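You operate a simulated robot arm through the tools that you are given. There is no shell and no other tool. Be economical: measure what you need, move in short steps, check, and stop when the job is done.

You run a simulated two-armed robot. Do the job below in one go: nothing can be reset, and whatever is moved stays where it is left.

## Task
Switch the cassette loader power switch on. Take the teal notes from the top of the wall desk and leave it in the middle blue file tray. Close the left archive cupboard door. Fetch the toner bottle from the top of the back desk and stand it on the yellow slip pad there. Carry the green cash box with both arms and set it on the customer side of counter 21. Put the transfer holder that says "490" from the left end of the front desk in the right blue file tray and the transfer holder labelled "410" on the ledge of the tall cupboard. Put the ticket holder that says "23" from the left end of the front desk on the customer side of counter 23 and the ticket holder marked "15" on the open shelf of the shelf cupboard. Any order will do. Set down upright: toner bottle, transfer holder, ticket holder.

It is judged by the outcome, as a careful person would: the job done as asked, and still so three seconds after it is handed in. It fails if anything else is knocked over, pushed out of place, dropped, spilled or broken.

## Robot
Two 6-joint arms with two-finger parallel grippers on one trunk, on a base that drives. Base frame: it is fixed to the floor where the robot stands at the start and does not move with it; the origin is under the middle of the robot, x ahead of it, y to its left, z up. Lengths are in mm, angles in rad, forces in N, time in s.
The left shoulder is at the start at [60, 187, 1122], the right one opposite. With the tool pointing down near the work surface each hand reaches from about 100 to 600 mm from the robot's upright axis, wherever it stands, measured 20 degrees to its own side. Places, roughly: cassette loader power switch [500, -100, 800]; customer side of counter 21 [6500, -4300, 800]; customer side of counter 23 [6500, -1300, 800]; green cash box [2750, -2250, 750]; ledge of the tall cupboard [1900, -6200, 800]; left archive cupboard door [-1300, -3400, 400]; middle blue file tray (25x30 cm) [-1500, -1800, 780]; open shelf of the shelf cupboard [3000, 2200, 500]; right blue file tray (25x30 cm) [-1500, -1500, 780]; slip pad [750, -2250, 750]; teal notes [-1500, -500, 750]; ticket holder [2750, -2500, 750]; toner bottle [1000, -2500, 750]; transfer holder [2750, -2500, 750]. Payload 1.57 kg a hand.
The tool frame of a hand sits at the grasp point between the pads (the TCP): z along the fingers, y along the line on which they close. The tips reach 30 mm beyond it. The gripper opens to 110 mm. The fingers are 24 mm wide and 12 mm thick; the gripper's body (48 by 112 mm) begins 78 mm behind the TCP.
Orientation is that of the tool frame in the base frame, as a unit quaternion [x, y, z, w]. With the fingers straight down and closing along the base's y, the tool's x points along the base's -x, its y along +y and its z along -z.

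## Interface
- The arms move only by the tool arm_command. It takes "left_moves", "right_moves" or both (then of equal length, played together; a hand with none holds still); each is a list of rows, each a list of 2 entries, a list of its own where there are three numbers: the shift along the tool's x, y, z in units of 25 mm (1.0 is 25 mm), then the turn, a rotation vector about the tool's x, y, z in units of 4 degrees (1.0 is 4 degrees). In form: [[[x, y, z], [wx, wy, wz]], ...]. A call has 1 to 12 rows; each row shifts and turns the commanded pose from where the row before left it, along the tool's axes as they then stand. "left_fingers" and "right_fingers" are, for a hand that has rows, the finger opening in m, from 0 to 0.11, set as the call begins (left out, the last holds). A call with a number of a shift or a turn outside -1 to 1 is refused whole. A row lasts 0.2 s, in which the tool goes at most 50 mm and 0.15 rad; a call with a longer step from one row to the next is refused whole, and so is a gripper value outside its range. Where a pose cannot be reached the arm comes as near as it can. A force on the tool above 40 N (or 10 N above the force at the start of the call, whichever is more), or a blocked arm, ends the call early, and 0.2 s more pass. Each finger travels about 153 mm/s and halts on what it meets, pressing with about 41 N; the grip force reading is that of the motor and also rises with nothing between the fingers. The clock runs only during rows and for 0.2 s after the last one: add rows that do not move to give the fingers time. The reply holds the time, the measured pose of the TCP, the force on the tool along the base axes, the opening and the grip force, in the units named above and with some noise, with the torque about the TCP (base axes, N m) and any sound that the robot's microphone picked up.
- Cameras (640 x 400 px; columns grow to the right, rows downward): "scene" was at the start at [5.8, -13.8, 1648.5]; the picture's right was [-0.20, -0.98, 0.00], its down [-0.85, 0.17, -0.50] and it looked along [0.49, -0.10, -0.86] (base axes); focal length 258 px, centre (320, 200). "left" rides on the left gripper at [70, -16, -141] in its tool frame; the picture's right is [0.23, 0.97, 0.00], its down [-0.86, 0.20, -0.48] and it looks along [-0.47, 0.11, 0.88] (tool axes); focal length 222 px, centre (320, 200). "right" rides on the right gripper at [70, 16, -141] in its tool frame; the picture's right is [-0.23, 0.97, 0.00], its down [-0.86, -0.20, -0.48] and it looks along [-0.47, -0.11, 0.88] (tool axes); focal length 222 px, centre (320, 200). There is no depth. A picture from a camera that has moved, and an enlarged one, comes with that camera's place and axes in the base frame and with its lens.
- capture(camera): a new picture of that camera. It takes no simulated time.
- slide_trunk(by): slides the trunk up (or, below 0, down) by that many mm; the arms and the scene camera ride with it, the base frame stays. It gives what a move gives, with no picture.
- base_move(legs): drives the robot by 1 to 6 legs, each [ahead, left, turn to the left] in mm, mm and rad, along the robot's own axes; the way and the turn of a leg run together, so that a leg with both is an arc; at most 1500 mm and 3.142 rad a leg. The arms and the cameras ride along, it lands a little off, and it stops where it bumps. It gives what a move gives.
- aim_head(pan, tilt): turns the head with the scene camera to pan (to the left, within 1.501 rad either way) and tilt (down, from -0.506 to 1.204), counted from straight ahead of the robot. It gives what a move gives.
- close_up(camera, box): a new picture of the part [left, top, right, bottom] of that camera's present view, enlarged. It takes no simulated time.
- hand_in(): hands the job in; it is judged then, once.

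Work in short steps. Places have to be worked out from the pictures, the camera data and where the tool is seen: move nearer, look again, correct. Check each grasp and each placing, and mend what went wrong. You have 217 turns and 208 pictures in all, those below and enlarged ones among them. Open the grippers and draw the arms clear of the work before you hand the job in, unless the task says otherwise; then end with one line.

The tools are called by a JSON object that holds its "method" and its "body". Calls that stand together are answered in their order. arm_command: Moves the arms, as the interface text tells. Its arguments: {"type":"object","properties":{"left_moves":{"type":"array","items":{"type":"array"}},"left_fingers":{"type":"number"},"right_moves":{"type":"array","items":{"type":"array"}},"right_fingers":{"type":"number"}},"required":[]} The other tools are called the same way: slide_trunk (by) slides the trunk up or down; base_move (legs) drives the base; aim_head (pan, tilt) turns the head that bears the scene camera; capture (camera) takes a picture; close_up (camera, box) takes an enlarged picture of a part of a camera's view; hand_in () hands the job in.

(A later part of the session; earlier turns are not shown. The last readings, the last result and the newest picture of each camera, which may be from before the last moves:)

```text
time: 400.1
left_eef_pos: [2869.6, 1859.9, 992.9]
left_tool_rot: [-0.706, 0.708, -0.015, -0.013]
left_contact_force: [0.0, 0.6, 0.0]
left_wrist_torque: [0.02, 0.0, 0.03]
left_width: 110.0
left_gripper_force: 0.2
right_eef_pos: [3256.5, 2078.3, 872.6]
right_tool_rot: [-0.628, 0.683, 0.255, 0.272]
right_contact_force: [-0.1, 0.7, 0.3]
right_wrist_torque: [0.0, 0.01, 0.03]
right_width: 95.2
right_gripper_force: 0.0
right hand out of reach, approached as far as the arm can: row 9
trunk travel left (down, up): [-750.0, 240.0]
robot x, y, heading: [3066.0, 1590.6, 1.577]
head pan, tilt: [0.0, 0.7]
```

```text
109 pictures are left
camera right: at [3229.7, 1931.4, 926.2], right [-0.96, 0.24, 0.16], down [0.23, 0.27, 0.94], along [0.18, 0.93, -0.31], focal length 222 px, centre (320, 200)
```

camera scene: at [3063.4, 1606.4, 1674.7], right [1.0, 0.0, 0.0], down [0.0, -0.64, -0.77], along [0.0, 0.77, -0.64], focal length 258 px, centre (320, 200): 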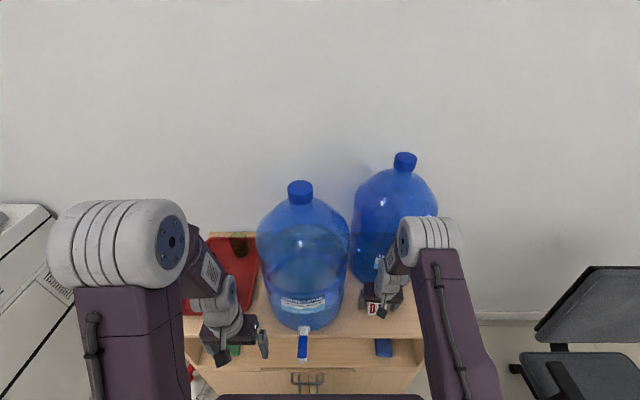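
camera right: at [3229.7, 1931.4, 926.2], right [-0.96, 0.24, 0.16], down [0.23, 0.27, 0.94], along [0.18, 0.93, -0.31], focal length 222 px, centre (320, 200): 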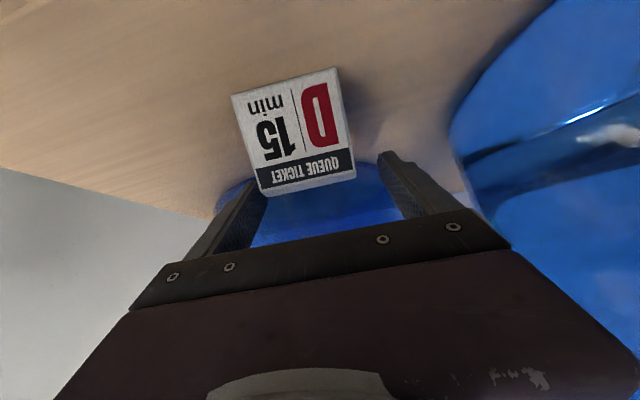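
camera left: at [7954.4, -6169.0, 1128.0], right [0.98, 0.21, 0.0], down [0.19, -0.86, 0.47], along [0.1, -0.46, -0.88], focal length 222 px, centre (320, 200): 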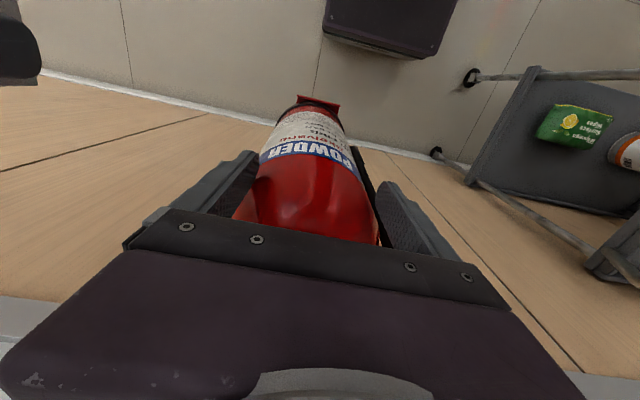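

The hand is tilted 44°. I bring the grasp point back over the ticket's ends.

{"method": "arm_command", "body": {"right_moves": [[[0.7, 0, -0.1], [0, 0, 0]], [[0.66, 0, -0.1], [0, 0, 0]], [[0, 0, 0], [0, 0, 0]]]}}

{"method": "capture", "body": {"camera": "right"}}

{"method": "close_up", "body": {"camera": "scene", "box": [330, 230, 470, 360]}}

```text
time: 400.9
left_eef_pos: [2869.7, 1858.4, 993.8]
left_tool_rot: [-0.707, 0.707, -0.014, -0.015]
left_contact_force: [1.1, 0.5, -1.0]
left_wrist_torque: [-0.01, -0.02, -0.02]
left_width: 110.4
left_gripper_force: 0.1
right_eef_pos: [3250.9, 2082.4, 861.6]
right_tool_rot: [-0.627, 0.682, 0.257, 0.274]
right_contact_force: [-0.6, -0.1, -0.7]
right_wrist_torque: [0.01, -0.03, 0.03]
right_width: 95.1
right_gripper_force: 0.0
right hand out of reach, approached as far as the arm can: row 1, 2
trunk travel left (down, up): [-750.0, 240.0]
robot x, y, heading: [3066.2, 1588.0, 1.569]
head pan, tilt: [0.0, 0.7]
```

```text
108 pictures are left
camera right: at [3224.1, 1936.2, 913.9], right [-0.96, 0.24, 0.17], down [0.23, 0.26, 0.94], along [0.18, 0.93, -0.31], focal length 222 px, centre (320, 200)
```

right: 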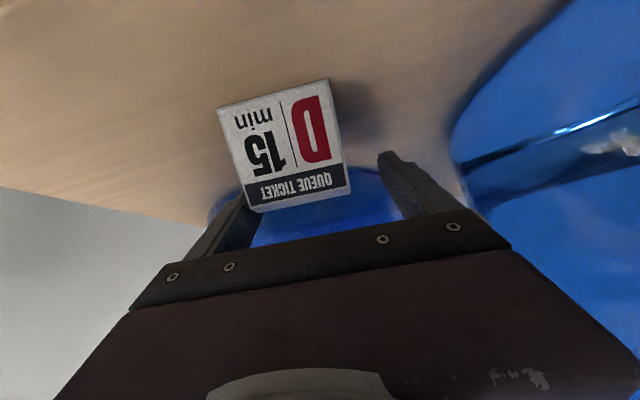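

```text
3.08 times, centred on (400, 295) of scene
camera zoom: at [3066.4, 1613.6, 1674.8], right [1.0, 0.0, 0.0], down [0.0, -0.64, -0.77], along [0.0, 0.77, -0.64], focal length 792 px, centre (74, -92)
```

zoom: 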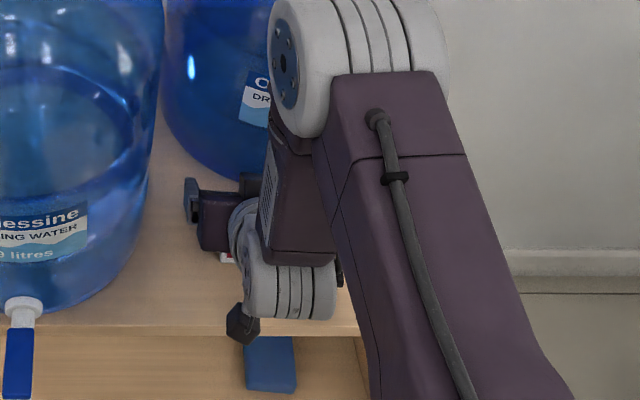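

The arm is too folded there; I back the base 60 mm so the arm can come forward onto the ticket.

{"method": "base_move", "body": {"legs": [[-60, 0, 0]]}}

{"method": "arm_command", "body": {"right_moves": [[[-0.36, -0.14, 0.57], [0, 0, 0]], [[-0.36, -0.14, 0.57], [0, 0, 0]], [[0, 0, 0], [0, 0, 0]]]}}

{"method": "capture", "body": {"camera": "right"}}

```text
time: 401.9
left_eef_pos: [2869.4, 1802.0, 991.7]
left_tool_rot: [-0.707, 0.707, -0.014, -0.015]
left_contact_force: [-0.1, 0.5, -1.0]
left_wrist_torque: [-0.03, -0.04, 0.03]
left_width: 110.1
left_gripper_force: 0.0
right_eef_pos: [3251.8, 2025.0, 859.6]
right_tool_rot: [-0.627, 0.683, 0.257, 0.273]
right_contact_force: [0.6, 0.8, -0.4]
right_wrist_torque: [-0.01, 0.0, -0.01]
right_width: 94.7
right_gripper_force: 0.1
trunk travel left (down, up): [-750.0, 240.0]
robot x, y, heading: [3065.9, 1530.0, 1.58]
head pan, tilt: [0.0, 0.7]
```

```text
time: 402.7
left_eef_pos: [2869.4, 1799.5, 994.6]
left_tool_rot: [-0.706, 0.708, -0.014, -0.013]
left_contact_force: [-0.4, -0.4, -0.3]
left_wrist_torque: [0.01, 0.0, -0.02]
left_width: 110.2
left_gripper_force: 0.0
right_eef_pos: [3261.4, 2052.9, 853.9]
right_tool_rot: [-0.627, 0.683, 0.257, 0.274]
right_contact_force: [-0.5, -0.5, -0.2]
right_wrist_torque: [0.01, 0.0, 0.02]
right_width: 95.1
right_gripper_force: 0.0
trunk travel left (down, up): [-750.0, 240.0]
robot x, y, heading: [3067.9, 1528.6, 1.575]
head pan, tilt: [0.0, 0.7]
```

```text
106 pictures are left
camera right: at [3234.5, 1906.5, 906.3], right [-0.96, 0.24, 0.17], down [0.23, 0.26, 0.94], along [0.18, 0.93, -0.31], focal length 222 px, centre (320, 200)
```

right: 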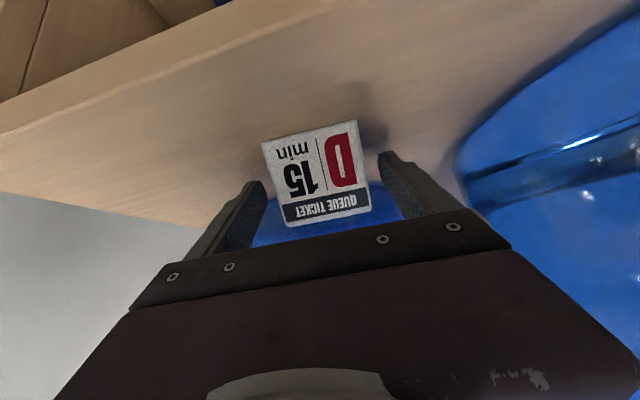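

Centred between the fingers. I close and lift.

{"method": "arm_command", "body": {"right_moves": [[[0, 0, 0], [0, 0, 0]], [[0, 0, 0], [0, 0, 0]], [[0, 0, 0], [0, 0, 0]]], "right_fingers": 0.045}}

{"method": "arm_command", "body": {"right_moves": [[[-0.35, 0, -0.36], [0, 0, 0]], [[-0.69, 0, -0.72], [0, 0, 0]], [[-0.69, 0, -0.72], [0, 0, 0]]]}}

{"method": "capture", "body": {"camera": "right"}}

```text
time: 403.5
left_eef_pos: [2871.0, 1800.7, 992.4]
left_tool_rot: [-0.706, 0.708, -0.014, -0.014]
left_contact_force: [-0.8, -0.2, 0.0]
left_wrist_torque: [-0.06, 0.02, -0.03]
left_width: 110.1
left_gripper_force: 0.1
right_eef_pos: [3261.0, 2055.0, 852.6]
right_tool_rot: [-0.627, 0.683, 0.257, 0.273]
right_contact_force: [0.1, 0.0, 0.1]
right_wrist_torque: [0.0, -0.03, 0.02]
right_width: 63.2
right_gripper_force: 41.0
trunk travel left (down, up): [-750.0, 240.0]
robot x, y, heading: [3069.7, 1529.6, 1.572]
head pan, tilt: [0.0, 0.7]
```

```text
time: 404.3
left_eef_pos: [2871.2, 1799.7, 993.0]
left_tool_rot: [-0.706, 0.707, -0.014, -0.013]
left_contact_force: [0.4, 0.5, -0.3]
left_wrist_torque: [-0.02, 0.0, 0.01]
left_width: 110.0
left_gripper_force: 0.1
right_eef_pos: [3260.6, 2055.5, 915.5]
right_tool_rot: [-0.628, 0.682, 0.259, 0.273]
right_contact_force: [-0.3, -0.4, -1.3]
right_wrist_torque: [0.01, 0.01, 0.01]
right_width: 63.2
right_gripper_force: 40.6
trunk travel left (down, up): [-750.0, 240.0]
robot x, y, heading: [3065.7, 1529.9, 1.573]
head pan, tilt: [0.0, 0.7]
```

```text
105 pictures are left
camera right: at [3233.7, 1908.1, 967.9], right [-0.96, 0.24, 0.17], down [0.23, 0.26, 0.94], along [0.18, 0.93, -0.31], focal length 222 px, centre (320, 200)
```

right: 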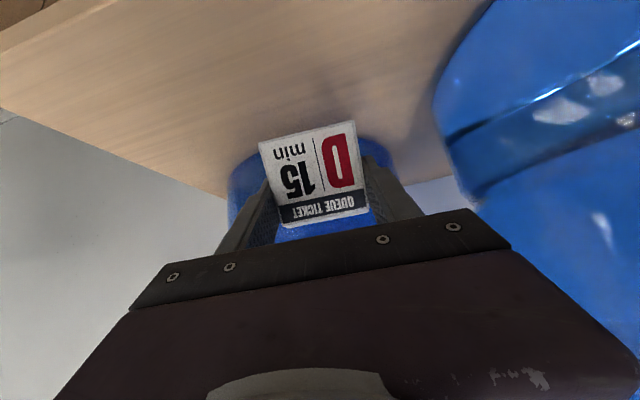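

Held in the tilted grip. I back off, lower the trunk and view the shelf.

{"method": "base_move", "body": {"legs": [[-280, 0, 0]]}}

{"method": "slide_trunk", "body": {"by": -330}}

{"method": "aim_head", "body": {"pan": 0.0, "tilt": 0.65}}

{"method": "capture", "body": {"camera": "scene"}}

{"method": "capture", "body": {"camera": "right"}}

```text
time: 406.2
left_eef_pos: [2869.3, 1526.6, 992.6]
left_tool_rot: [-0.705, 0.709, -0.013, -0.014]
left_contact_force: [-0.6, -0.3, -0.3]
left_wrist_torque: [-0.02, 0.02, 0.03]
left_width: 110.1
left_gripper_force: 0.1
right_eef_pos: [3262.5, 1782.2, 914.5]
right_tool_rot: [-0.627, 0.683, 0.258, 0.274]
right_contact_force: [-0.7, -0.6, -1.0]
right_wrist_torque: [0.04, -0.02, 0.0]
right_width: 63.3
right_gripper_force: 41.3
trunk travel left (down, up): [-750.0, 240.0]
robot x, y, heading: [3069.5, 1254.2, 1.571]
head pan, tilt: [0.0, 0.7]
```

```text
time: 409.5
left_eef_pos: [2869.0, 1526.9, 663.2]
left_tool_rot: [-0.706, 0.708, -0.014, -0.014]
left_contact_force: [0.2, -1.0, 0.8]
left_wrist_torque: [0.01, 0.0, -0.04]
left_width: 109.9
left_gripper_force: 0.0
right_eef_pos: [3262.2, 1782.1, 585.1]
right_tool_rot: [-0.626, 0.683, 0.257, 0.275]
right_contact_force: [0.0, -0.5, -0.5]
right_wrist_torque: [0.02, 0.0, 0.01]
right_width: 63.3
right_gripper_force: 41.7
trunk travel left (down, up): [-420.0, 570.0]
robot x, y, heading: [3070.0, 1255.7, 1.578]
head pan, tilt: [0.0, 0.7]
```

```text
time: 410.1
left_eef_pos: [2871.3, 1527.9, 663.0]
left_tool_rot: [-0.705, 0.708, -0.014, -0.014]
left_contact_force: [-0.3, 0.7, 0.2]
left_wrist_torque: [0.02, 0.0, -0.01]
left_width: 110.1
left_gripper_force: 0.1
right_eef_pos: [3261.6, 1781.9, 585.3]
right_tool_rot: [-0.626, 0.683, 0.257, 0.274]
right_contact_force: [0.5, -0.9, -0.5]
right_wrist_torque: [0.0, -0.02, -0.01]
right_width: 63.0
right_gripper_force: 41.0
trunk travel left (down, up): [-420.0, 570.0]
robot x, y, heading: [3066.6, 1258.4, 1.571]
head pan, tilt: [0.0, 0.649]
```

```text
104 pictures are left
camera scene: at [3066.6, 1282.6, 1349.1], right [1.0, 0.0, 0.0], down [0.0, -0.6, -0.8], along [0.0, 0.8, -0.6], focal length 258 px, centre (320, 200)
```

scene: 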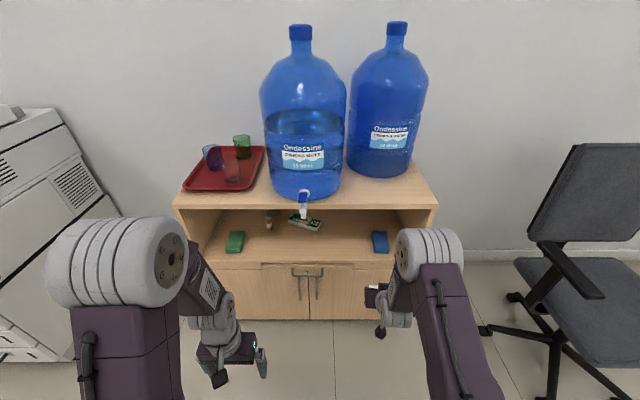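

```text
103 pictures are left
camera right: at [3234.6, 1634.6, 637.5], right [-0.96, 0.24, 0.17], down [0.23, 0.26, 0.94], along [0.18, 0.93, -0.31], focal length 222 px, centre (320, 200)
```

right: 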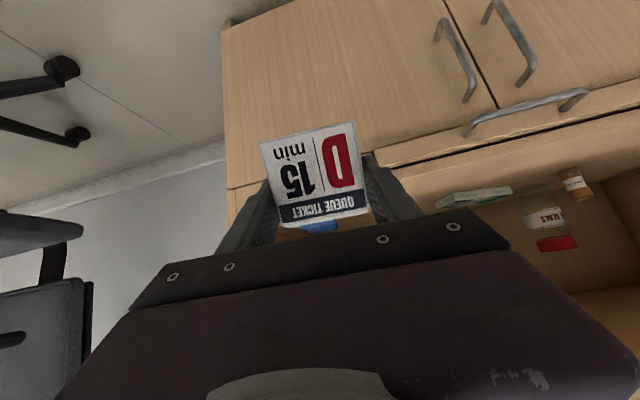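

Front edge is y ≈ 1952, shelf z ≈ 545, and the opening reaches to ≈ 798. I target [3160, 2020]: raise 40 mm, strafe left 100 and move part of the way in.

{"method": "slide_trunk", "body": {"by": 40}}

{"method": "base_move", "body": {"legs": [[0, 100, 0], [130, 0, 0]]}}

{"method": "capture", "body": {"camera": "scene"}}

{"method": "capture", "body": {"camera": "right"}}

```text
time: 410.9
left_eef_pos: [2869.8, 1526.9, 703.6]
left_tool_rot: [-0.706, 0.708, -0.014, -0.014]
left_contact_force: [0.9, -0.1, -0.3]
left_wrist_torque: [0.0, -0.01, 0.0]
left_width: 110.0
left_gripper_force: 0.1
right_eef_pos: [3262.4, 1782.2, 624.6]
right_tool_rot: [-0.626, 0.683, 0.257, 0.274]
right_contact_force: [-0.6, -0.9, -1.0]
right_wrist_torque: [0.0, 0.0, -0.02]
right_width: 63.2
right_gripper_force: 41.1
trunk travel left (down, up): [-460.0, 530.0]
robot x, y, heading: [3066.8, 1258.2, 1.57]
head pan, tilt: [0.0, 0.649]
```

```text
time: 413.0
left_eef_pos: [2770.8, 1654.8, 702.7]
left_tool_rot: [-0.706, 0.708, -0.016, -0.014]
left_contact_force: [0.8, -0.7, -1.0]
left_wrist_torque: [-0.02, 0.01, 0.01]
left_width: 109.9
left_gripper_force: 0.1
right_eef_pos: [3161.8, 1908.9, 623.6]
right_tool_rot: [-0.626, 0.683, 0.257, 0.274]
right_contact_force: [-0.2, -0.1, -0.1]
right_wrist_torque: [-0.03, 0.03, -0.01]
right_width: 63.3
right_gripper_force: 40.8
trunk travel left (down, up): [-460.0, 530.0]
robot x, y, heading: [2967.6, 1383.9, 1.568]
head pan, tilt: [0.0, 0.649]
```

```text
102 pictures are left
camera scene: at [2967.3, 1410.9, 1389.1], right [1.0, 0.0, 0.0], down [0.0, -0.61, -0.8], along [0.0, 0.8, -0.61], focal length 258 px, centre (320, 200)
```

scene: 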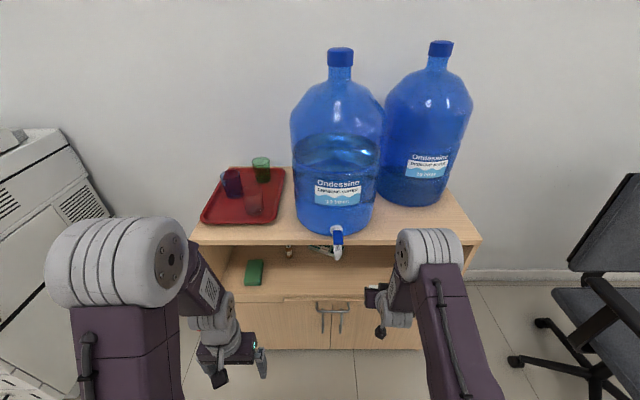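

```text
101 pictures are left
camera right: at [3135.3, 1762.0, 677.0], right [-0.96, 0.24, 0.17], down [0.23, 0.26, 0.94], along [0.18, 0.93, -0.31], focal length 222 px, centre (320, 200)
```

right: 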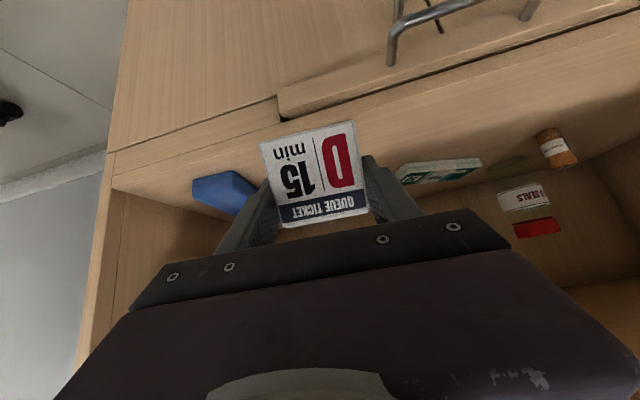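

The ticket is heading between the blue sponge and the card pack. I drive in 110 mm and lower to contact.

{"method": "base_move", "body": {"legs": [[110, 0, 0]]}}

{"method": "capture", "body": {"camera": "right"}}

{"method": "close_up", "body": {"camera": "scene", "box": [300, 200, 500, 360]}}

```text
time: 414.1
left_eef_pos: [2771.1, 1762.9, 702.7]
left_tool_rot: [-0.706, 0.708, -0.015, -0.015]
left_contact_force: [1.2, -0.6, 0.0]
left_wrist_torque: [0.0, 0.02, -0.01]
left_width: 109.9
left_gripper_force: 0.0
right_eef_pos: [3162.5, 2018.2, 623.7]
right_tool_rot: [-0.626, 0.684, 0.256, 0.274]
right_contact_force: [-0.6, 0.4, -0.7]
right_wrist_torque: [-0.02, 0.01, 0.02]
right_width: 63.3
right_gripper_force: 41.4
trunk travel left (down, up): [-460.0, 530.0]
robot x, y, heading: [2969.7, 1488.5, 1.573]
head pan, tilt: [0.0, 0.649]
```

```text
100 pictures are left
camera right: at [3135.4, 1871.0, 677.1], right [-0.96, 0.24, 0.17], down [0.23, 0.26, 0.94], along [0.18, 0.93, -0.31], focal length 222 px, centre (320, 200)
```

right: 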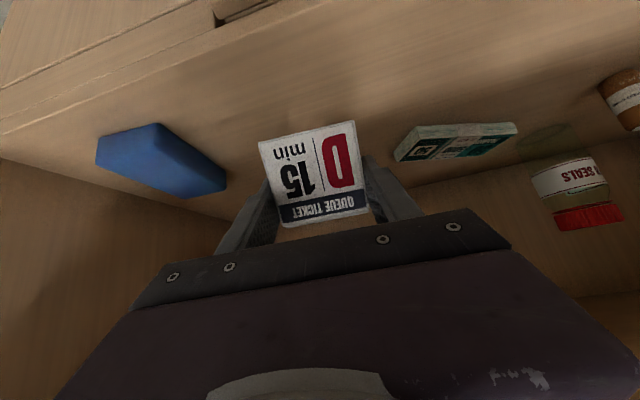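

```text
2.50 times, centred on (400, 280) of scene
camera zoom: at [2967.4, 1519.8, 1389.1], right [1.0, 0.0, 0.0], down [0.0, -0.61, -0.8], along [0.0, 0.8, -0.61], focal length 644 px, centre (120, 0)
```

zoom: 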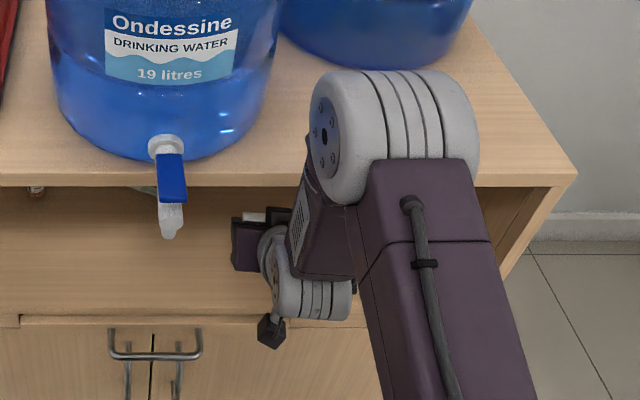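

Clear on both sides. Lowering in small steps.

{"method": "arm_command", "body": {"right_moves": [[[0.55, 0, 0.57], [0, 0, 0]], [[0.55, 0, 0.57], [0, 0, 0]], [[0.14, 0, 0.144], [0, 0, 0]], [[0.14, 0, 0.144], [0, 0, 0]], [[0.14, 0, 0.144], [0, 0, 0]], [[0.14, 0, 0.144], [0, 0, 0]], [[0.14, 0, 0.144], [0, 0, 0]], [[0.14, 0, 0.144], [0, 0, 0]], [[0.14, 0, 0.144], [0, 0, 0]]]}}

{"method": "capture", "body": {"camera": "right"}}

```text
time: 416.2
left_eef_pos: [2770.7, 1759.8, 703.2]
left_tool_rot: [-0.705, 0.709, -0.014, -0.013]
left_contact_force: [-0.5, -0.3, 0.1]
left_wrist_torque: [0.01, -0.02, -0.01]
left_width: 109.9
left_gripper_force: 0.0
right_eef_pos: [3162.9, 2019.9, 558.0]
right_tool_rot: [-0.624, 0.68, 0.263, 0.282]
right_contact_force: [0.1, -8.3, 23.9]
right_wrist_torque: [-0.24, -0.77, -0.17]
right_width: 63.5
right_gripper_force: 40.5
trunk travel left (down, up): [-460.0, 530.0]
robot x, y, heading: [2966.2, 1493.6, 1.564]
head pan, tilt: [0.0, 0.649]
stopped in row 9 (right hand): the force on the tool passed its limit at 72 N (the readings are from after the stop); the commanded pose is now the measured one
```

```text
98 pictures are left
camera right: at [3135.2, 1871.9, 607.6], right [-0.96, 0.24, 0.17], down [0.23, 0.24, 0.94], along [0.19, 0.94, -0.29], focal length 222 px, centre (320, 200)
```

right: 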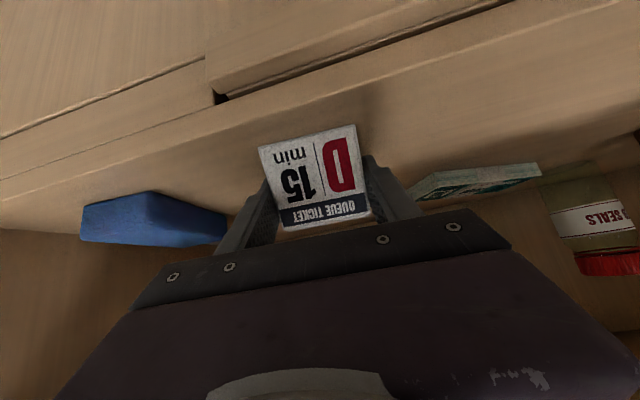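

Contact at shelf z ≈ 523. I relax, open, and withdraw along the tool.

{"method": "arm_command", "body": {"right_moves": [[[-0.08, 0, -0.08], [0, 0, 0]], [[0, 0, 0], [0, 0, 0]]]}}

{"method": "arm_command", "body": {"right_moves": [[[0, 0, 0], [0, 0, 0]], [[0, 0, 0], [0, 0, 0]], [[0, 0, 0], [0, 0, 0]]], "right_fingers": 0.095}}

{"method": "arm_command", "body": {"right_moves": [[[0, 0, -0.5], [0, 0, 0]], [[0, 0, -1], [0, 0, 0]], [[0, 0, -1], [0, 0, 0]]]}}

{"method": "base_move", "body": {"legs": [[-250, 0, 0]]}}

{"method": "capture", "body": {"camera": "scene"}}

{"method": "capture", "body": {"camera": "right"}}

```text
time: 416.8
left_eef_pos: [2771.1, 1761.4, 703.8]
left_tool_rot: [-0.706, 0.708, -0.014, -0.013]
left_contact_force: [0.3, -0.5, 0.6]
left_wrist_torque: [0.01, 0.02, 0.0]
left_width: 110.1
left_gripper_force: 0.0
right_eef_pos: [3162.9, 2019.9, 557.9]
right_tool_rot: [-0.624, 0.682, 0.261, 0.279]
right_contact_force: [0.2, 3.0, 13.0]
right_wrist_torque: [0.2, -0.46, -0.08]
right_width: 63.3
right_gripper_force: 41.4
trunk travel left (down, up): [-460.0, 530.0]
robot x, y, heading: [2965.9, 1492.7, 1.57]
head pan, tilt: [0.0, 0.649]
```

```text
time: 417.6
left_eef_pos: [2770.7, 1761.2, 704.5]
left_tool_rot: [-0.706, 0.708, -0.014, -0.012]
left_contact_force: [0.0, -0.2, 0.3]
left_wrist_torque: [0.01, 0.0, -0.03]
left_width: 110.1
left_gripper_force: 0.1
right_eef_pos: [3162.7, 2019.2, 558.1]
right_tool_rot: [-0.624, 0.681, 0.26, 0.28]
right_contact_force: [-13.0, -6.5, 15.1]
right_wrist_torque: [-0.07, -0.27, -0.14]
right_width: 83.6
right_gripper_force: 0.0
trunk travel left (down, up): [-460.0, 530.0]
robot x, y, heading: [2970.0, 1492.3, 1.567]
head pan, tilt: [0.0, 0.649]
```

```text
time: 418.4
left_eef_pos: [2771.8, 1761.5, 703.1]
left_tool_rot: [-0.706, 0.708, -0.014, -0.012]
left_contact_force: [0.9, 0.4, -0.8]
left_wrist_torque: [0.0, -0.01, -0.03]
left_width: 109.9
left_gripper_force: 0.1
right_eef_pos: [3159.7, 1978.8, 602.1]
right_tool_rot: [-0.625, 0.683, 0.258, 0.277]
right_contact_force: [0.7, 0.1, 0.3]
right_wrist_torque: [0.0, 0.04, -0.02]
right_width: 94.9
right_gripper_force: 0.0
trunk travel left (down, up): [-460.0, 530.0]
robot x, y, heading: [2967.4, 1493.2, 1.566]
head pan, tilt: [0.0, 0.649]
```

```text
time: 420.2
left_eef_pos: [2772.1, 1513.4, 702.8]
left_tool_rot: [-0.704, 0.71, -0.014, -0.013]
left_contact_force: [0.3, 0.3, -0.2]
left_wrist_torque: [0.04, 0.01, -0.02]
left_width: 110.0
left_gripper_force: 0.0
right_eef_pos: [3163.2, 1728.1, 601.8]
right_tool_rot: [-0.624, 0.683, 0.259, 0.278]
right_contact_force: [-0.1, 0.0, 1.0]
right_wrist_torque: [-0.03, 0.01, 0.01]
right_width: 95.0
right_gripper_force: 0.1
trunk travel left (down, up): [-460.0, 530.0]
robot x, y, heading: [2965.2, 1241.1, 1.566]
head pan, tilt: [0.0, 0.649]
```

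```text
97 pictures are left
camera scene: at [2966.7, 1267.4, 1389.2], right [1.0, -0.01, 0.0], down [0.0, -0.6, -0.8], along [0.0, 0.8, -0.6], focal length 258 px, centre (320, 200)
```

scene: 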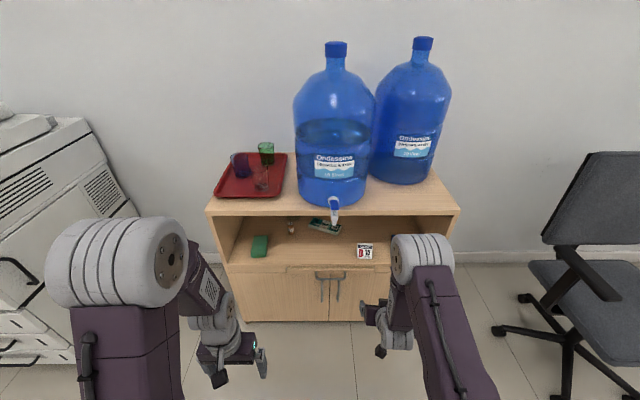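

```text
96 pictures are left
camera right: at [3133.4, 1581.3, 654.1], right [-0.95, 0.25, 0.17], down [0.23, 0.25, 0.94], along [0.19, 0.93, -0.3], focal length 222 px, centre (320, 200)
```

right: 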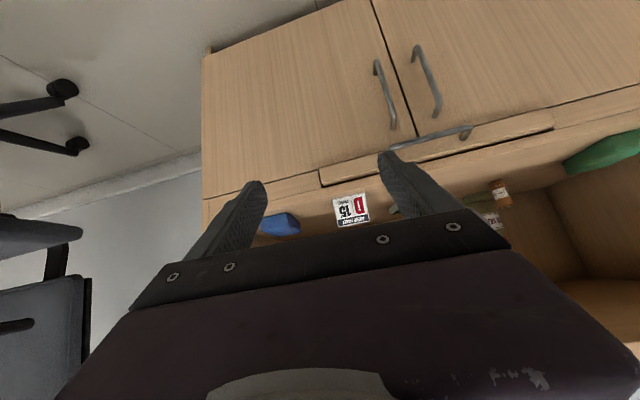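

Ticket 15 stands upright on the open shelf. I raise the trunk, level both hands and drive to the east side of the front desk for the "410" holder.

{"method": "slide_trunk", "body": {"by": 290}}

{"method": "arm_command", "body": {"right_moves": [[[0, 0, 0], [0, 1, 0]], [[0, 0, 0], [0, 1, 0]], [[0, 0, 0], [0, 1, 0]], [[0, 0, 0], [0, 1, 0]], [[0, 0, 0], [0, 1, 0]], [[0, 0, 0], [0, 1, 0]], [[0, 0, 0], [0, 1, 0]], [[0, 0, 0], [0, 1, 0]], [[0, 0, 0], [0, 1, 0]], [[0, 0, 0], [0, 1, 0]], [[0, 0, 0], [0, 1, 0]]], "left_moves": [[[0, 0, -0.5], [0, -0.55, 0]], [[0, 0, 0], [0, 0, 0]], [[0, 0, 0], [0, 0, 0]], [[0, 0, 0], [0, 0, 0]], [[0, 0, 0], [0, 0, 0]], [[0, 0, 0], [0, 0, 0]], [[0, 0, 0], [0, 0, 0]], [[0, 0, 0], [0, 0, 0]], [[0, 0, 0], [0, 0, 0]], [[0, 0, 0], [0, 0, 0]], [[0, 0, 0], [0, 0, 0]]]}}

{"method": "base_move", "body": {"legs": [[-900, 0, 0], [0, -950, 0], [0, 0, 1.571], [0, 1400, 0], [0, 1400, 0]]}}

{"method": "aim_head", "body": {"pan": 0.0, "tilt": 0.7}}

{"method": "capture", "body": {"camera": "scene"}}

```text
time: 423.1
left_eef_pos: [2771.3, 1514.3, 993.7]
left_tool_rot: [-0.704, 0.71, -0.014, -0.014]
left_contact_force: [1.1, -0.1, -0.8]
left_wrist_torque: [0.02, -0.01, -0.03]
left_width: 110.1
left_gripper_force: 0.1
right_eef_pos: [3162.4, 1729.3, 891.4]
right_tool_rot: [-0.624, 0.684, 0.258, 0.277]
right_contact_force: [0.8, 0.3, 0.3]
right_wrist_torque: [0.03, -0.02, 0.02]
right_width: 95.0
right_gripper_force: 0.1
trunk travel left (down, up): [-750.0, 240.0]
robot x, y, heading: [2967.7, 1241.6, 1.566]
head pan, tilt: [0.0, 0.649]
```

```text
time: 425.5
left_eef_pos: [2771.3, 1521.3, 1006.6]
left_tool_rot: [-0.704, 0.71, -0.001, 0.0]
left_contact_force: [-0.3, 0.0, 0.4]
left_wrist_torque: [0.0, -0.03, -0.01]
left_width: 109.6
left_gripper_force: 0.1
left hand out of reach, approached as far as the arm can: row 1
right_eef_pos: [3167.6, 1727.5, 891.0]
right_tool_rot: [-0.672, 0.739, 0.014, 0.027]
right_contact_force: [0.5, 0.2, -0.1]
right_wrist_torque: [0.01, 0.02, 0.0]
right_width: 94.8
right_gripper_force: 0.1
right hand out of reach, approached as far as the arm can: row 7, 8
trunk travel left (down, up): [-750.0, 240.0]
robot x, y, heading: [2965.6, 1241.1, 1.566]
head pan, tilt: [0.0, 0.649]
```

```text
time: 451.8
left_eef_pos: [3613.7, -2653.6, 1006.0]
left_tool_rot: [1.0, -0.006, 0.001, 0.0]
left_contact_force: [-0.4, 0.7, 0.5]
left_wrist_torque: [-0.03, -0.01, 0.0]
left_width: 110.1
left_gripper_force: 0.1
right_eef_pos: [3409.8, -2256.3, 891.9]
right_tool_rot: [0.998, -0.05, -0.03, -0.01]
right_contact_force: [0.8, -0.9, 0.2]
right_wrist_torque: [-0.02, 0.0, 0.02]
right_width: 95.0
right_gripper_force: 0.0
trunk travel left (down, up): [-750.0, 240.0]
robot x, y, heading: [3893.5, -2461.3, 3.131]
head pan, tilt: [0.0, 0.649]
```

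```text
time: 452.4
left_eef_pos: [3614.2, -2653.3, 1007.0]
left_tool_rot: [1.0, -0.007, 0.002, 0.0]
left_contact_force: [-0.2, -0.1, -0.1]
left_wrist_torque: [0.06, 0.01, 0.01]
left_width: 110.0
left_gripper_force: 0.0
right_eef_pos: [3410.4, -2256.7, 890.3]
right_tool_rot: [0.998, -0.051, -0.03, -0.009]
right_contact_force: [0.7, 0.1, 0.4]
right_wrist_torque: [0.02, 0.0, 0.01]
right_width: 94.9
right_gripper_force: 0.2
trunk travel left (down, up): [-750.0, 240.0]
robot x, y, heading: [3892.6, -2459.9, 3.133]
head pan, tilt: [0.0, 0.7]
```

```text
95 pictures are left
camera scene: at [3868.7, -2460.1, 1674.8], right [0.01, 1.0, 0.0], down [0.64, -0.01, -0.77], along [-0.77, 0.01, -0.64], focal length 258 px, centre (320, 200)
```

scene: 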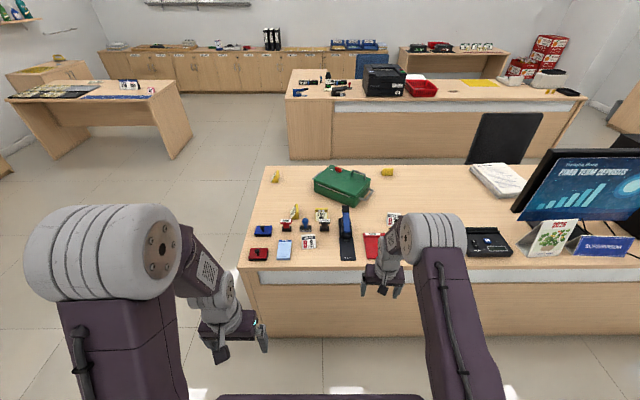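

{"method": "close_up", "body": {"camera": "scene", "box": [240, 160, 400, 270]}}

{"method": "close_up", "body": {"camera": "scene", "box": [280, 195, 340, 250]}}

```text
3.64 times, centred on (320, 215) of scene
camera zoom: at [3868.7, -2460.1, 1674.8], right [0.01, 1.0, 0.0], down [0.64, -0.01, -0.77], along [-0.77, 0.01, -0.64], focal length 936 px, centre (320, 146)
```

zoom: 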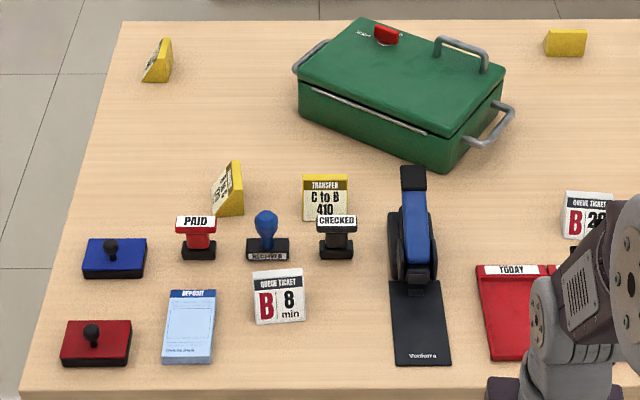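

```text
7.27 times, centred on (310, 222) of scene
camera zoom: at [3868.7, -2460.1, 1674.8], right [0.01, 1.0, 0.0], down [0.64, -0.01, -0.77], along [-0.77, 0.01, -0.64], focal length 1872 px, centre (393, 36)
```

zoom: 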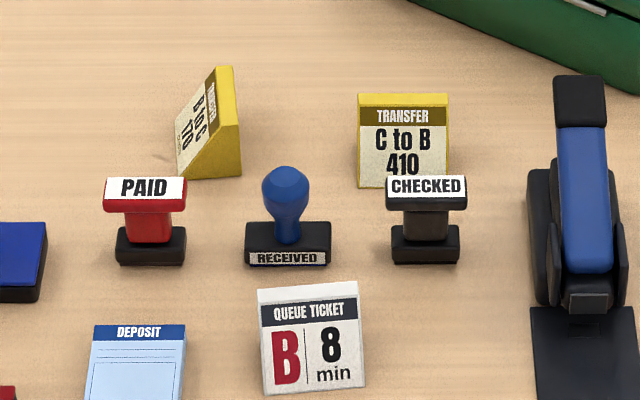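

"C to B 410" is confirmed, with its front edge at [2925, -2440]; a stamp stands 35 mm in front of it. I level and raise the right hand, then drive in to take it with the left hand.

{"method": "arm_command", "body": {"right_moves": [[[0.8, 0, -1], [-0.21, 0.87, 0]], [[0.8, 0, -1], [0, 0, -0.73]], [[0.8, 0, -1], [0, 0, -0.73]], [[0.8, 0, -1], [0, 0, 0]], [[0, 0, -0.6], [0, 0, 0]]]}}

{"method": "base_move", "body": {"legs": [[0, -150, 0.008], [430, 0, 0]]}}

{"method": "capture", "body": {"camera": "left"}}

{"method": "capture", "body": {"camera": "scene"}}

```text
time: 453.6
left_eef_pos: [3613.6, -2653.3, 1006.1]
left_tool_rot: [1.0, -0.005, 0.002, -0.001]
left_contact_force: [-0.5, -0.3, -0.2]
left_wrist_torque: [0.0, 0.02, 0.0]
left_width: 109.9
left_gripper_force: 0.1
right_eef_pos: [3490.9, -2263.1, 1006.2]
right_tool_rot: [1.0, 0.001, 0.0, -0.001]
right_contact_force: [0.0, 0.4, -0.3]
right_wrist_torque: [0.01, -0.03, -0.01]
right_width: 95.2
right_gripper_force: 0.1
trunk travel left (down, up): [-750.0, 240.0]
robot x, y, heading: [3892.7, -2458.2, 3.133]
head pan, tilt: [0.0, 0.7]
```

```text
time: 457.2
left_eef_pos: [3182.9, -2500.8, 1006.0]
left_tool_rot: [1.0, -0.003, 0.0, -0.001]
left_contact_force: [-0.6, -0.4, 0.9]
left_wrist_torque: [0.01, 0.02, 0.0]
left_width: 110.1
left_gripper_force: 0.0
right_eef_pos: [3058.0, -2109.9, 1006.6]
right_tool_rot: [1.0, 0.005, -0.001, -0.001]
right_contact_force: [-0.1, -0.4, -0.4]
right_wrist_torque: [0.0, -0.01, 0.02]
right_width: 94.9
right_gripper_force: 0.1
trunk travel left (down, up): [-750.0, 240.0]
robot x, y, heading: [3459.0, -2307.6, 3.14]
head pan, tilt: [0.0, 0.7]
```

```text
92 pictures are left
camera left: at [3252.6, -2485.5, 1148.5], right [0.22, -0.98, 0.0], down [-0.86, -0.19, 0.48], along [-0.46, -0.1, -0.88], focal length 222 px, centre (320, 200)
```

left: 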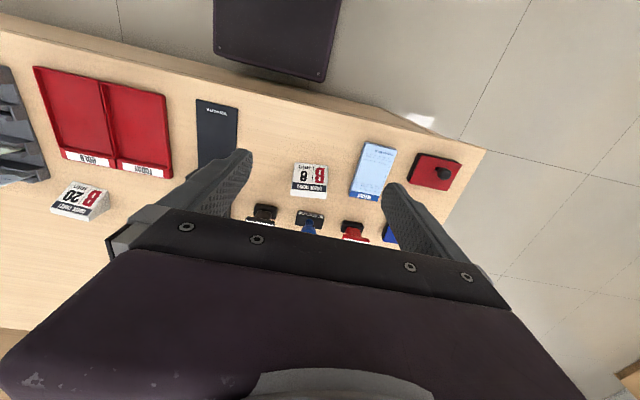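

```text
91 pictures are left
camera scene: at [3436.9, -2306.6, 1674.8], right [0.0, 1.0, 0.0], down [0.64, 0.0, -0.77], along [-0.77, 0.0, -0.64], focal length 258 px, centre (320, 200)
```

scene: 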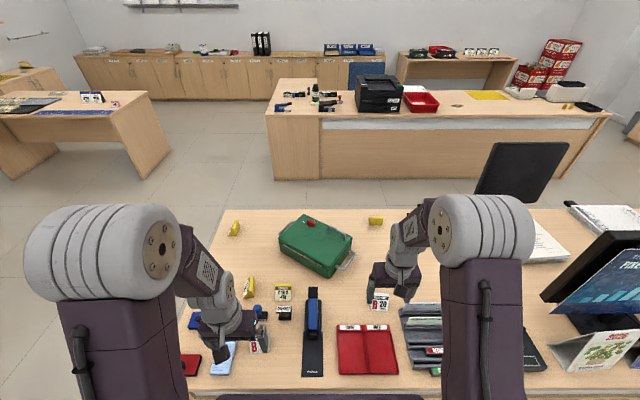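

{"method": "close_up", "body": {"camera": "scene", "box": [230, 260, 330, 350]}}

```text
4.44 times, centred on (280, 305) of scene
camera zoom: at [3436.9, -2306.6, 1674.8], right [0.0, 1.0, 0.0], down [0.64, 0.0, -0.77], along [-0.77, 0.0, -0.64], focal length 1144 px, centre (498, -267)
```

zoom: 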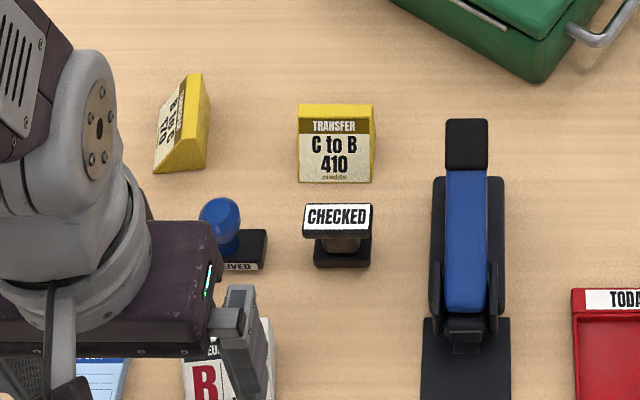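

Grasp point for 410: [2899, -2443]. I move the left hand over it at height.

{"method": "arm_command", "body": {"left_moves": [[[-0.947, -0.193, 0.2], [0, 0, 0]], [[-0.947, -0.193, 0.2], [0, 0, 0]], [[-0.947, -0.193, 0.2], [0, 0, 0]], [[-0.947, -0.193, 0.2], [0, 0, 0]], [[-0.947, -0.193, 0.2], [0, 0, 0]], [[-0.947, -0.193, 0.2], [0, 0, 0]], [[-0.947, -0.193, 0.2], [0, 0, 0]], [[-0.947, -0.193, 0.2], [0, 0, 0]], [[-0.947, -0.193, 0.2], [0, 0, 0]], [[-0.947, -0.193, 0.2], [0, 0, 0]], [[-0.947, -0.193, 0.2], [0, 0, 0]], [[-0.947, -0.193, 0.2], [0, 0, 0]]], "left_fingers": 0.09}}

{"method": "close_up", "body": {"camera": "left", "box": [200, 80, 440, 240]}}

```text
time: 459.8
left_eef_pos: [2898.9, -2442.5, 944.5]
left_tool_rot: [1.0, -0.004, 0.002, 0.0]
left_contact_force: [-0.9, 0.5, -0.1]
left_wrist_torque: [-0.01, -0.01, -0.01]
left_width: 89.7
left_gripper_force: 0.1
right_eef_pos: [3055.6, -2109.9, 1005.2]
right_tool_rot: [1.0, 0.004, -0.001, -0.001]
right_contact_force: [-0.8, -0.1, -0.5]
right_wrist_torque: [-0.03, 0.01, 0.01]
right_width: 94.9
right_gripper_force: 0.1
trunk travel left (down, up): [-750.0, 240.0]
robot x, y, heading: [3456.8, -2307.6, 3.134]
head pan, tilt: [0.0, 0.7]
```

```text
2.50 times, centred on (320, 160) of left
camera zoom: at [2967.6, -2426.3, 1086.3], right [0.22, -0.98, 0.0], down [-0.86, -0.19, 0.47], along [-0.46, -0.1, -0.88], focal length 555 px, centre (320, 300)
```

zoom: 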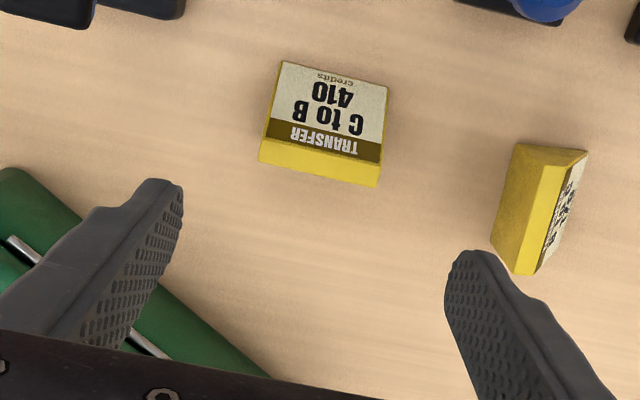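

Aligned; front edge reads 2932–2935, so I shift 5 mm and descend to grip.

{"method": "arm_command", "body": {"left_moves": [[[0.2, 0, 1], [0, 0, 0]], [[0, 0, 1], [0, 0, 0]], [[0, 0, 1], [0, 0, 0]], [[0, 0, 1], [0, 0, 0]], [[0, 0, 1], [0, 0, 0]], [[0, 0, 1], [0, 0, 0]], [[0, 0, 0.35], [0, 0, 0]], [[0, 0, 0], [0, 0, 0]]]}}

{"method": "capture", "body": {"camera": "left"}}

```text
time: 461.6
left_eef_pos: [2903.7, -2442.3, 785.7]
left_tool_rot: [1.0, -0.004, 0.002, -0.001]
left_contact_force: [0.6, 0.2, -0.7]
left_wrist_torque: [0.0, -0.03, 0.0]
left_width: 89.7
left_gripper_force: 0.0
right_eef_pos: [3055.9, -2109.5, 1005.1]
right_tool_rot: [1.0, 0.004, 0.001, 0.0]
right_contact_force: [-0.1, -0.3, -0.6]
right_wrist_torque: [0.01, 0.02, 0.02]
right_width: 95.3
right_gripper_force: 0.0
trunk travel left (down, up): [-750.0, 240.0]
robot x, y, heading: [3463.1, -2306.0, 3.139]
head pan, tilt: [0.0, 0.7]
```

```text
88 pictures are left
camera left: at [2973.5, -2425.8, 928.0], right [0.22, -0.98, 0.0], down [-0.86, -0.19, 0.48], along [-0.46, -0.1, -0.88], focal length 222 px, centre (320, 200)
```

left: 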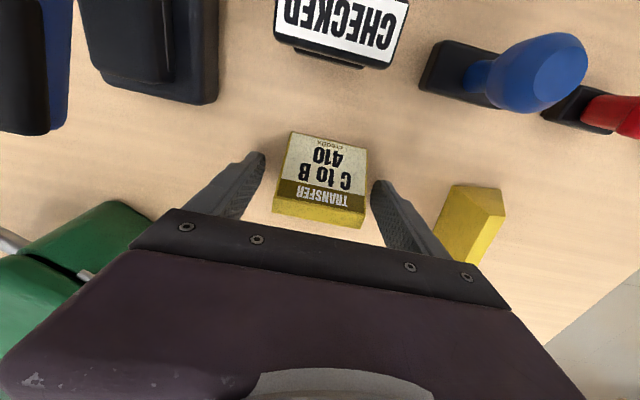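

Good straddle; close and lift.

{"method": "arm_command", "body": {"left_moves": [[[0, 0, 0], [0, 0, 0]], [[0, 0, 0], [0, 0, 0]], [[0, 0, 0], [0, 0, 0]]], "left_fingers": 0.045}}

{"method": "arm_command", "body": {"left_moves": [[[0, 0, -0.4], [0, 0, 0]], [[0, 0, -1], [0, 0, 0]], [[0, 0, -1], [0, 0, 0]], [[0, 0, -1], [0, 0, 0]], [[0, 0, -1], [0, 0, 0]], [[0, 0, -1], [0, 0, 0]], [[0, 0, -1], [0, 0, 0]], [[0, 0, -1], [0, 0, 0]], [[1, 0, -0.6], [0, 0, 0]], [[1, 0, 0], [0, 0, 0]], [[1, 0, 0], [0, 0, 0]], [[1, 0, 0], [0, 0, 0]]]}}

{"method": "capture", "body": {"camera": "left"}}

```text
time: 462.4
left_eef_pos: [2904.0, -2442.3, 786.6]
left_tool_rot: [1.0, -0.003, 0.001, -0.002]
left_contact_force: [-0.2, 0.7, 0.5]
left_wrist_torque: [0.0, 0.05, 0.0]
left_width: 63.2
left_gripper_force: 40.4
right_eef_pos: [3056.6, -2109.9, 1004.6]
right_tool_rot: [1.0, 0.004, 0.0, -0.001]
right_contact_force: [-0.6, 0.2, -0.2]
right_wrist_torque: [-0.01, 0.01, 0.01]
right_width: 95.1
right_gripper_force: 0.0
trunk travel left (down, up): [-750.0, 240.0]
robot x, y, heading: [3459.3, -2305.1, 3.141]
head pan, tilt: [0.0, 0.7]
```

```text
time: 465.0
left_eef_pos: [3005.3, -2443.6, 987.4]
left_tool_rot: [1.0, -0.004, 0.001, -0.001]
left_contact_force: [-0.2, 0.0, -0.9]
left_wrist_torque: [0.01, -0.01, 0.0]
left_width: 63.1
left_gripper_force: 41.2
right_eef_pos: [3056.9, -2109.4, 1005.0]
right_tool_rot: [1.0, 0.004, -0.001, -0.001]
right_contact_force: [0.3, 0.1, 0.5]
right_wrist_torque: [0.01, 0.07, 0.0]
right_width: 95.0
right_gripper_force: 0.2
trunk travel left (down, up): [-750.0, 240.0]
robot x, y, heading: [3458.9, -2304.1, 3.141]
head pan, tilt: [0.0, 0.7]
```

```text
87 pictures are left
camera left: at [3074.3, -2426.3, 1128.4], right [0.22, -0.98, 0.0], down [-0.86, -0.19, 0.48], along [-0.47, -0.1, -0.88], focal length 222 px, centre (320, 200)
```

left: 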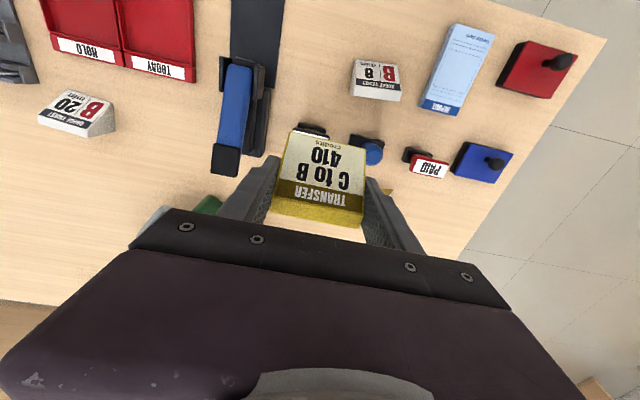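

410 is held. Now to the south end for "490" with the right hand.

{"method": "base_move", "body": {"legs": [[-300, 0, 0], [0, 1000, 0], [0, 0, -1.571], [0, 1345, 0], [150, 0, 0]]}}

{"method": "capture", "body": {"camera": "right"}}

{"method": "capture", "body": {"camera": "scene"}}

```text
time: 482.9
left_eef_pos: [2261.4, -2713.2, 986.8]
left_tool_rot: [0.713, -0.701, 0.0, 0.0]
left_contact_force: [-0.4, 0.3, -0.7]
left_wrist_torque: [-0.01, 0.0, -0.04]
left_width: 63.2
left_gripper_force: 41.2
right_eef_pos: [2595.0, -2759.3, 1007.0]
right_tool_rot: [0.718, -0.696, 0.0, 0.0]
right_contact_force: [-0.1, 0.2, -0.7]
right_wrist_torque: [0.0, -0.02, 0.02]
right_width: 95.2
right_gripper_force: 0.0
trunk travel left (down, up): [-750.0, 240.0]
robot x, y, heading: [2409.0, -3164.8, 1.589]
head pan, tilt: [0.0, 0.7]
```

```text
86 pictures are left
camera right: at [2581.7, -2829.5, 1147.6], right [-0.98, 0.2, 0.0], down [0.17, 0.86, 0.48], along [0.1, 0.47, -0.88], focal length 222 px, centre (320, 200)
```

right: 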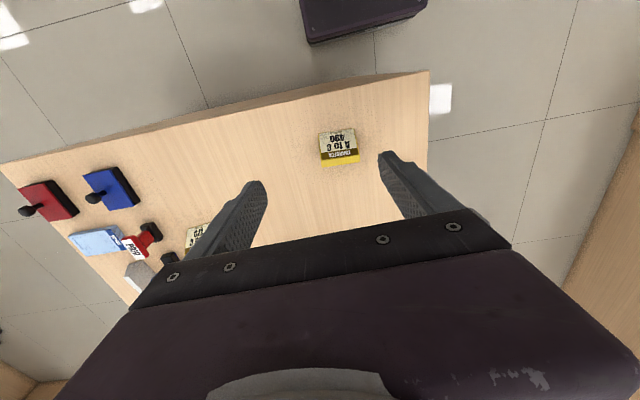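

```text
85 pictures are left
camera scene: at [2408.6, -3144.2, 1674.9], right [1.0, 0.02, 0.0], down [0.01, -0.64, -0.77], along [-0.01, 0.77, -0.64], focal length 258 px, centre (320, 200)
```

scene: 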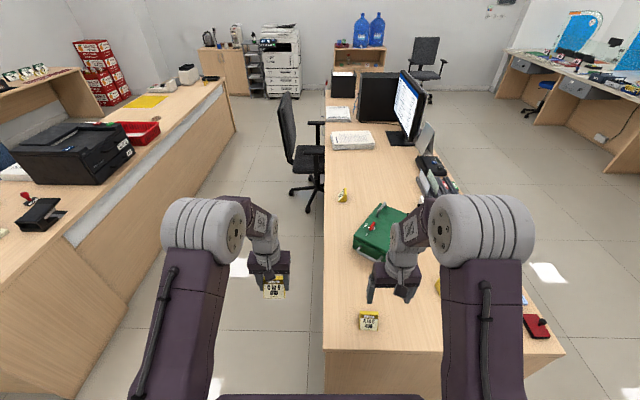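

490's front edge centre is [2571, -2745]; grasp point [2573, -2717] with a 5.4° turn. I go above it.

{"method": "arm_command", "body": {"right_moves": [[[-0.57, 0.28, 1], [0, 0, 0]], [[-0.57, 0.28, 1], [0, 0, 0]], [[-0.57, 0.27, 1], [0, 0, 0]], [[0, 0, 1], [0, 0, 0.7]], [[0, 0, 1], [0, 0, 0.65]], [[0, 0, 1], [0, 0, 0]], [[0, 0, 0], [0, 0, 0]]], "right_fingers": 0.09}}

{"method": "close_up", "body": {"camera": "right", "box": [200, 80, 440, 240]}}

```text
time: 484.5
left_eef_pos: [2261.5, -2712.5, 985.8]
left_tool_rot: [0.713, -0.701, 0.002, 0.001]
left_contact_force: [-0.7, -1.1, -0.8]
left_wrist_torque: [0.0, -0.03, -0.01]
left_width: 63.3
left_gripper_force: 41.0
right_eef_pos: [2574.5, -2714.6, 854.4]
right_tool_rot: [-0.685, 0.729, -0.001, 0.0]
right_contact_force: [-0.7, -0.8, 0.2]
right_wrist_torque: [0.0, 0.02, 0.04]
right_width: 90.2
right_gripper_force: 0.0
trunk travel left (down, up): [-750.0, 240.0]
robot x, y, heading: [2405.6, -3164.4, 1.589]
head pan, tilt: [0.0, 0.7]
```

```text
2.50 times, centred on (320, 160) of right
camera zoom: at [2553.6, -2783.5, 996.9], right [-0.96, 0.29, 0.0], down [0.25, 0.84, 0.48], along [0.14, 0.46, -0.88], focal length 555 px, centre (320, 300)
```

zoom: 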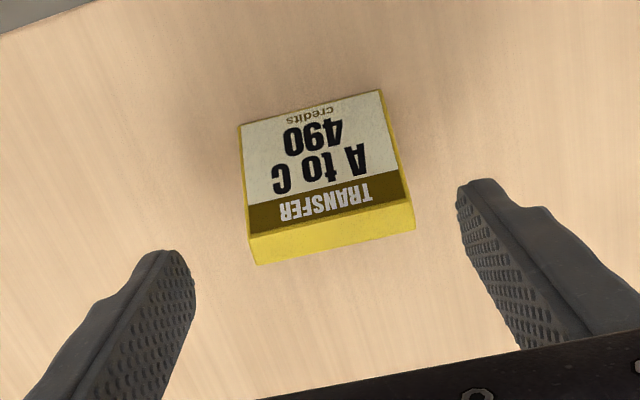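

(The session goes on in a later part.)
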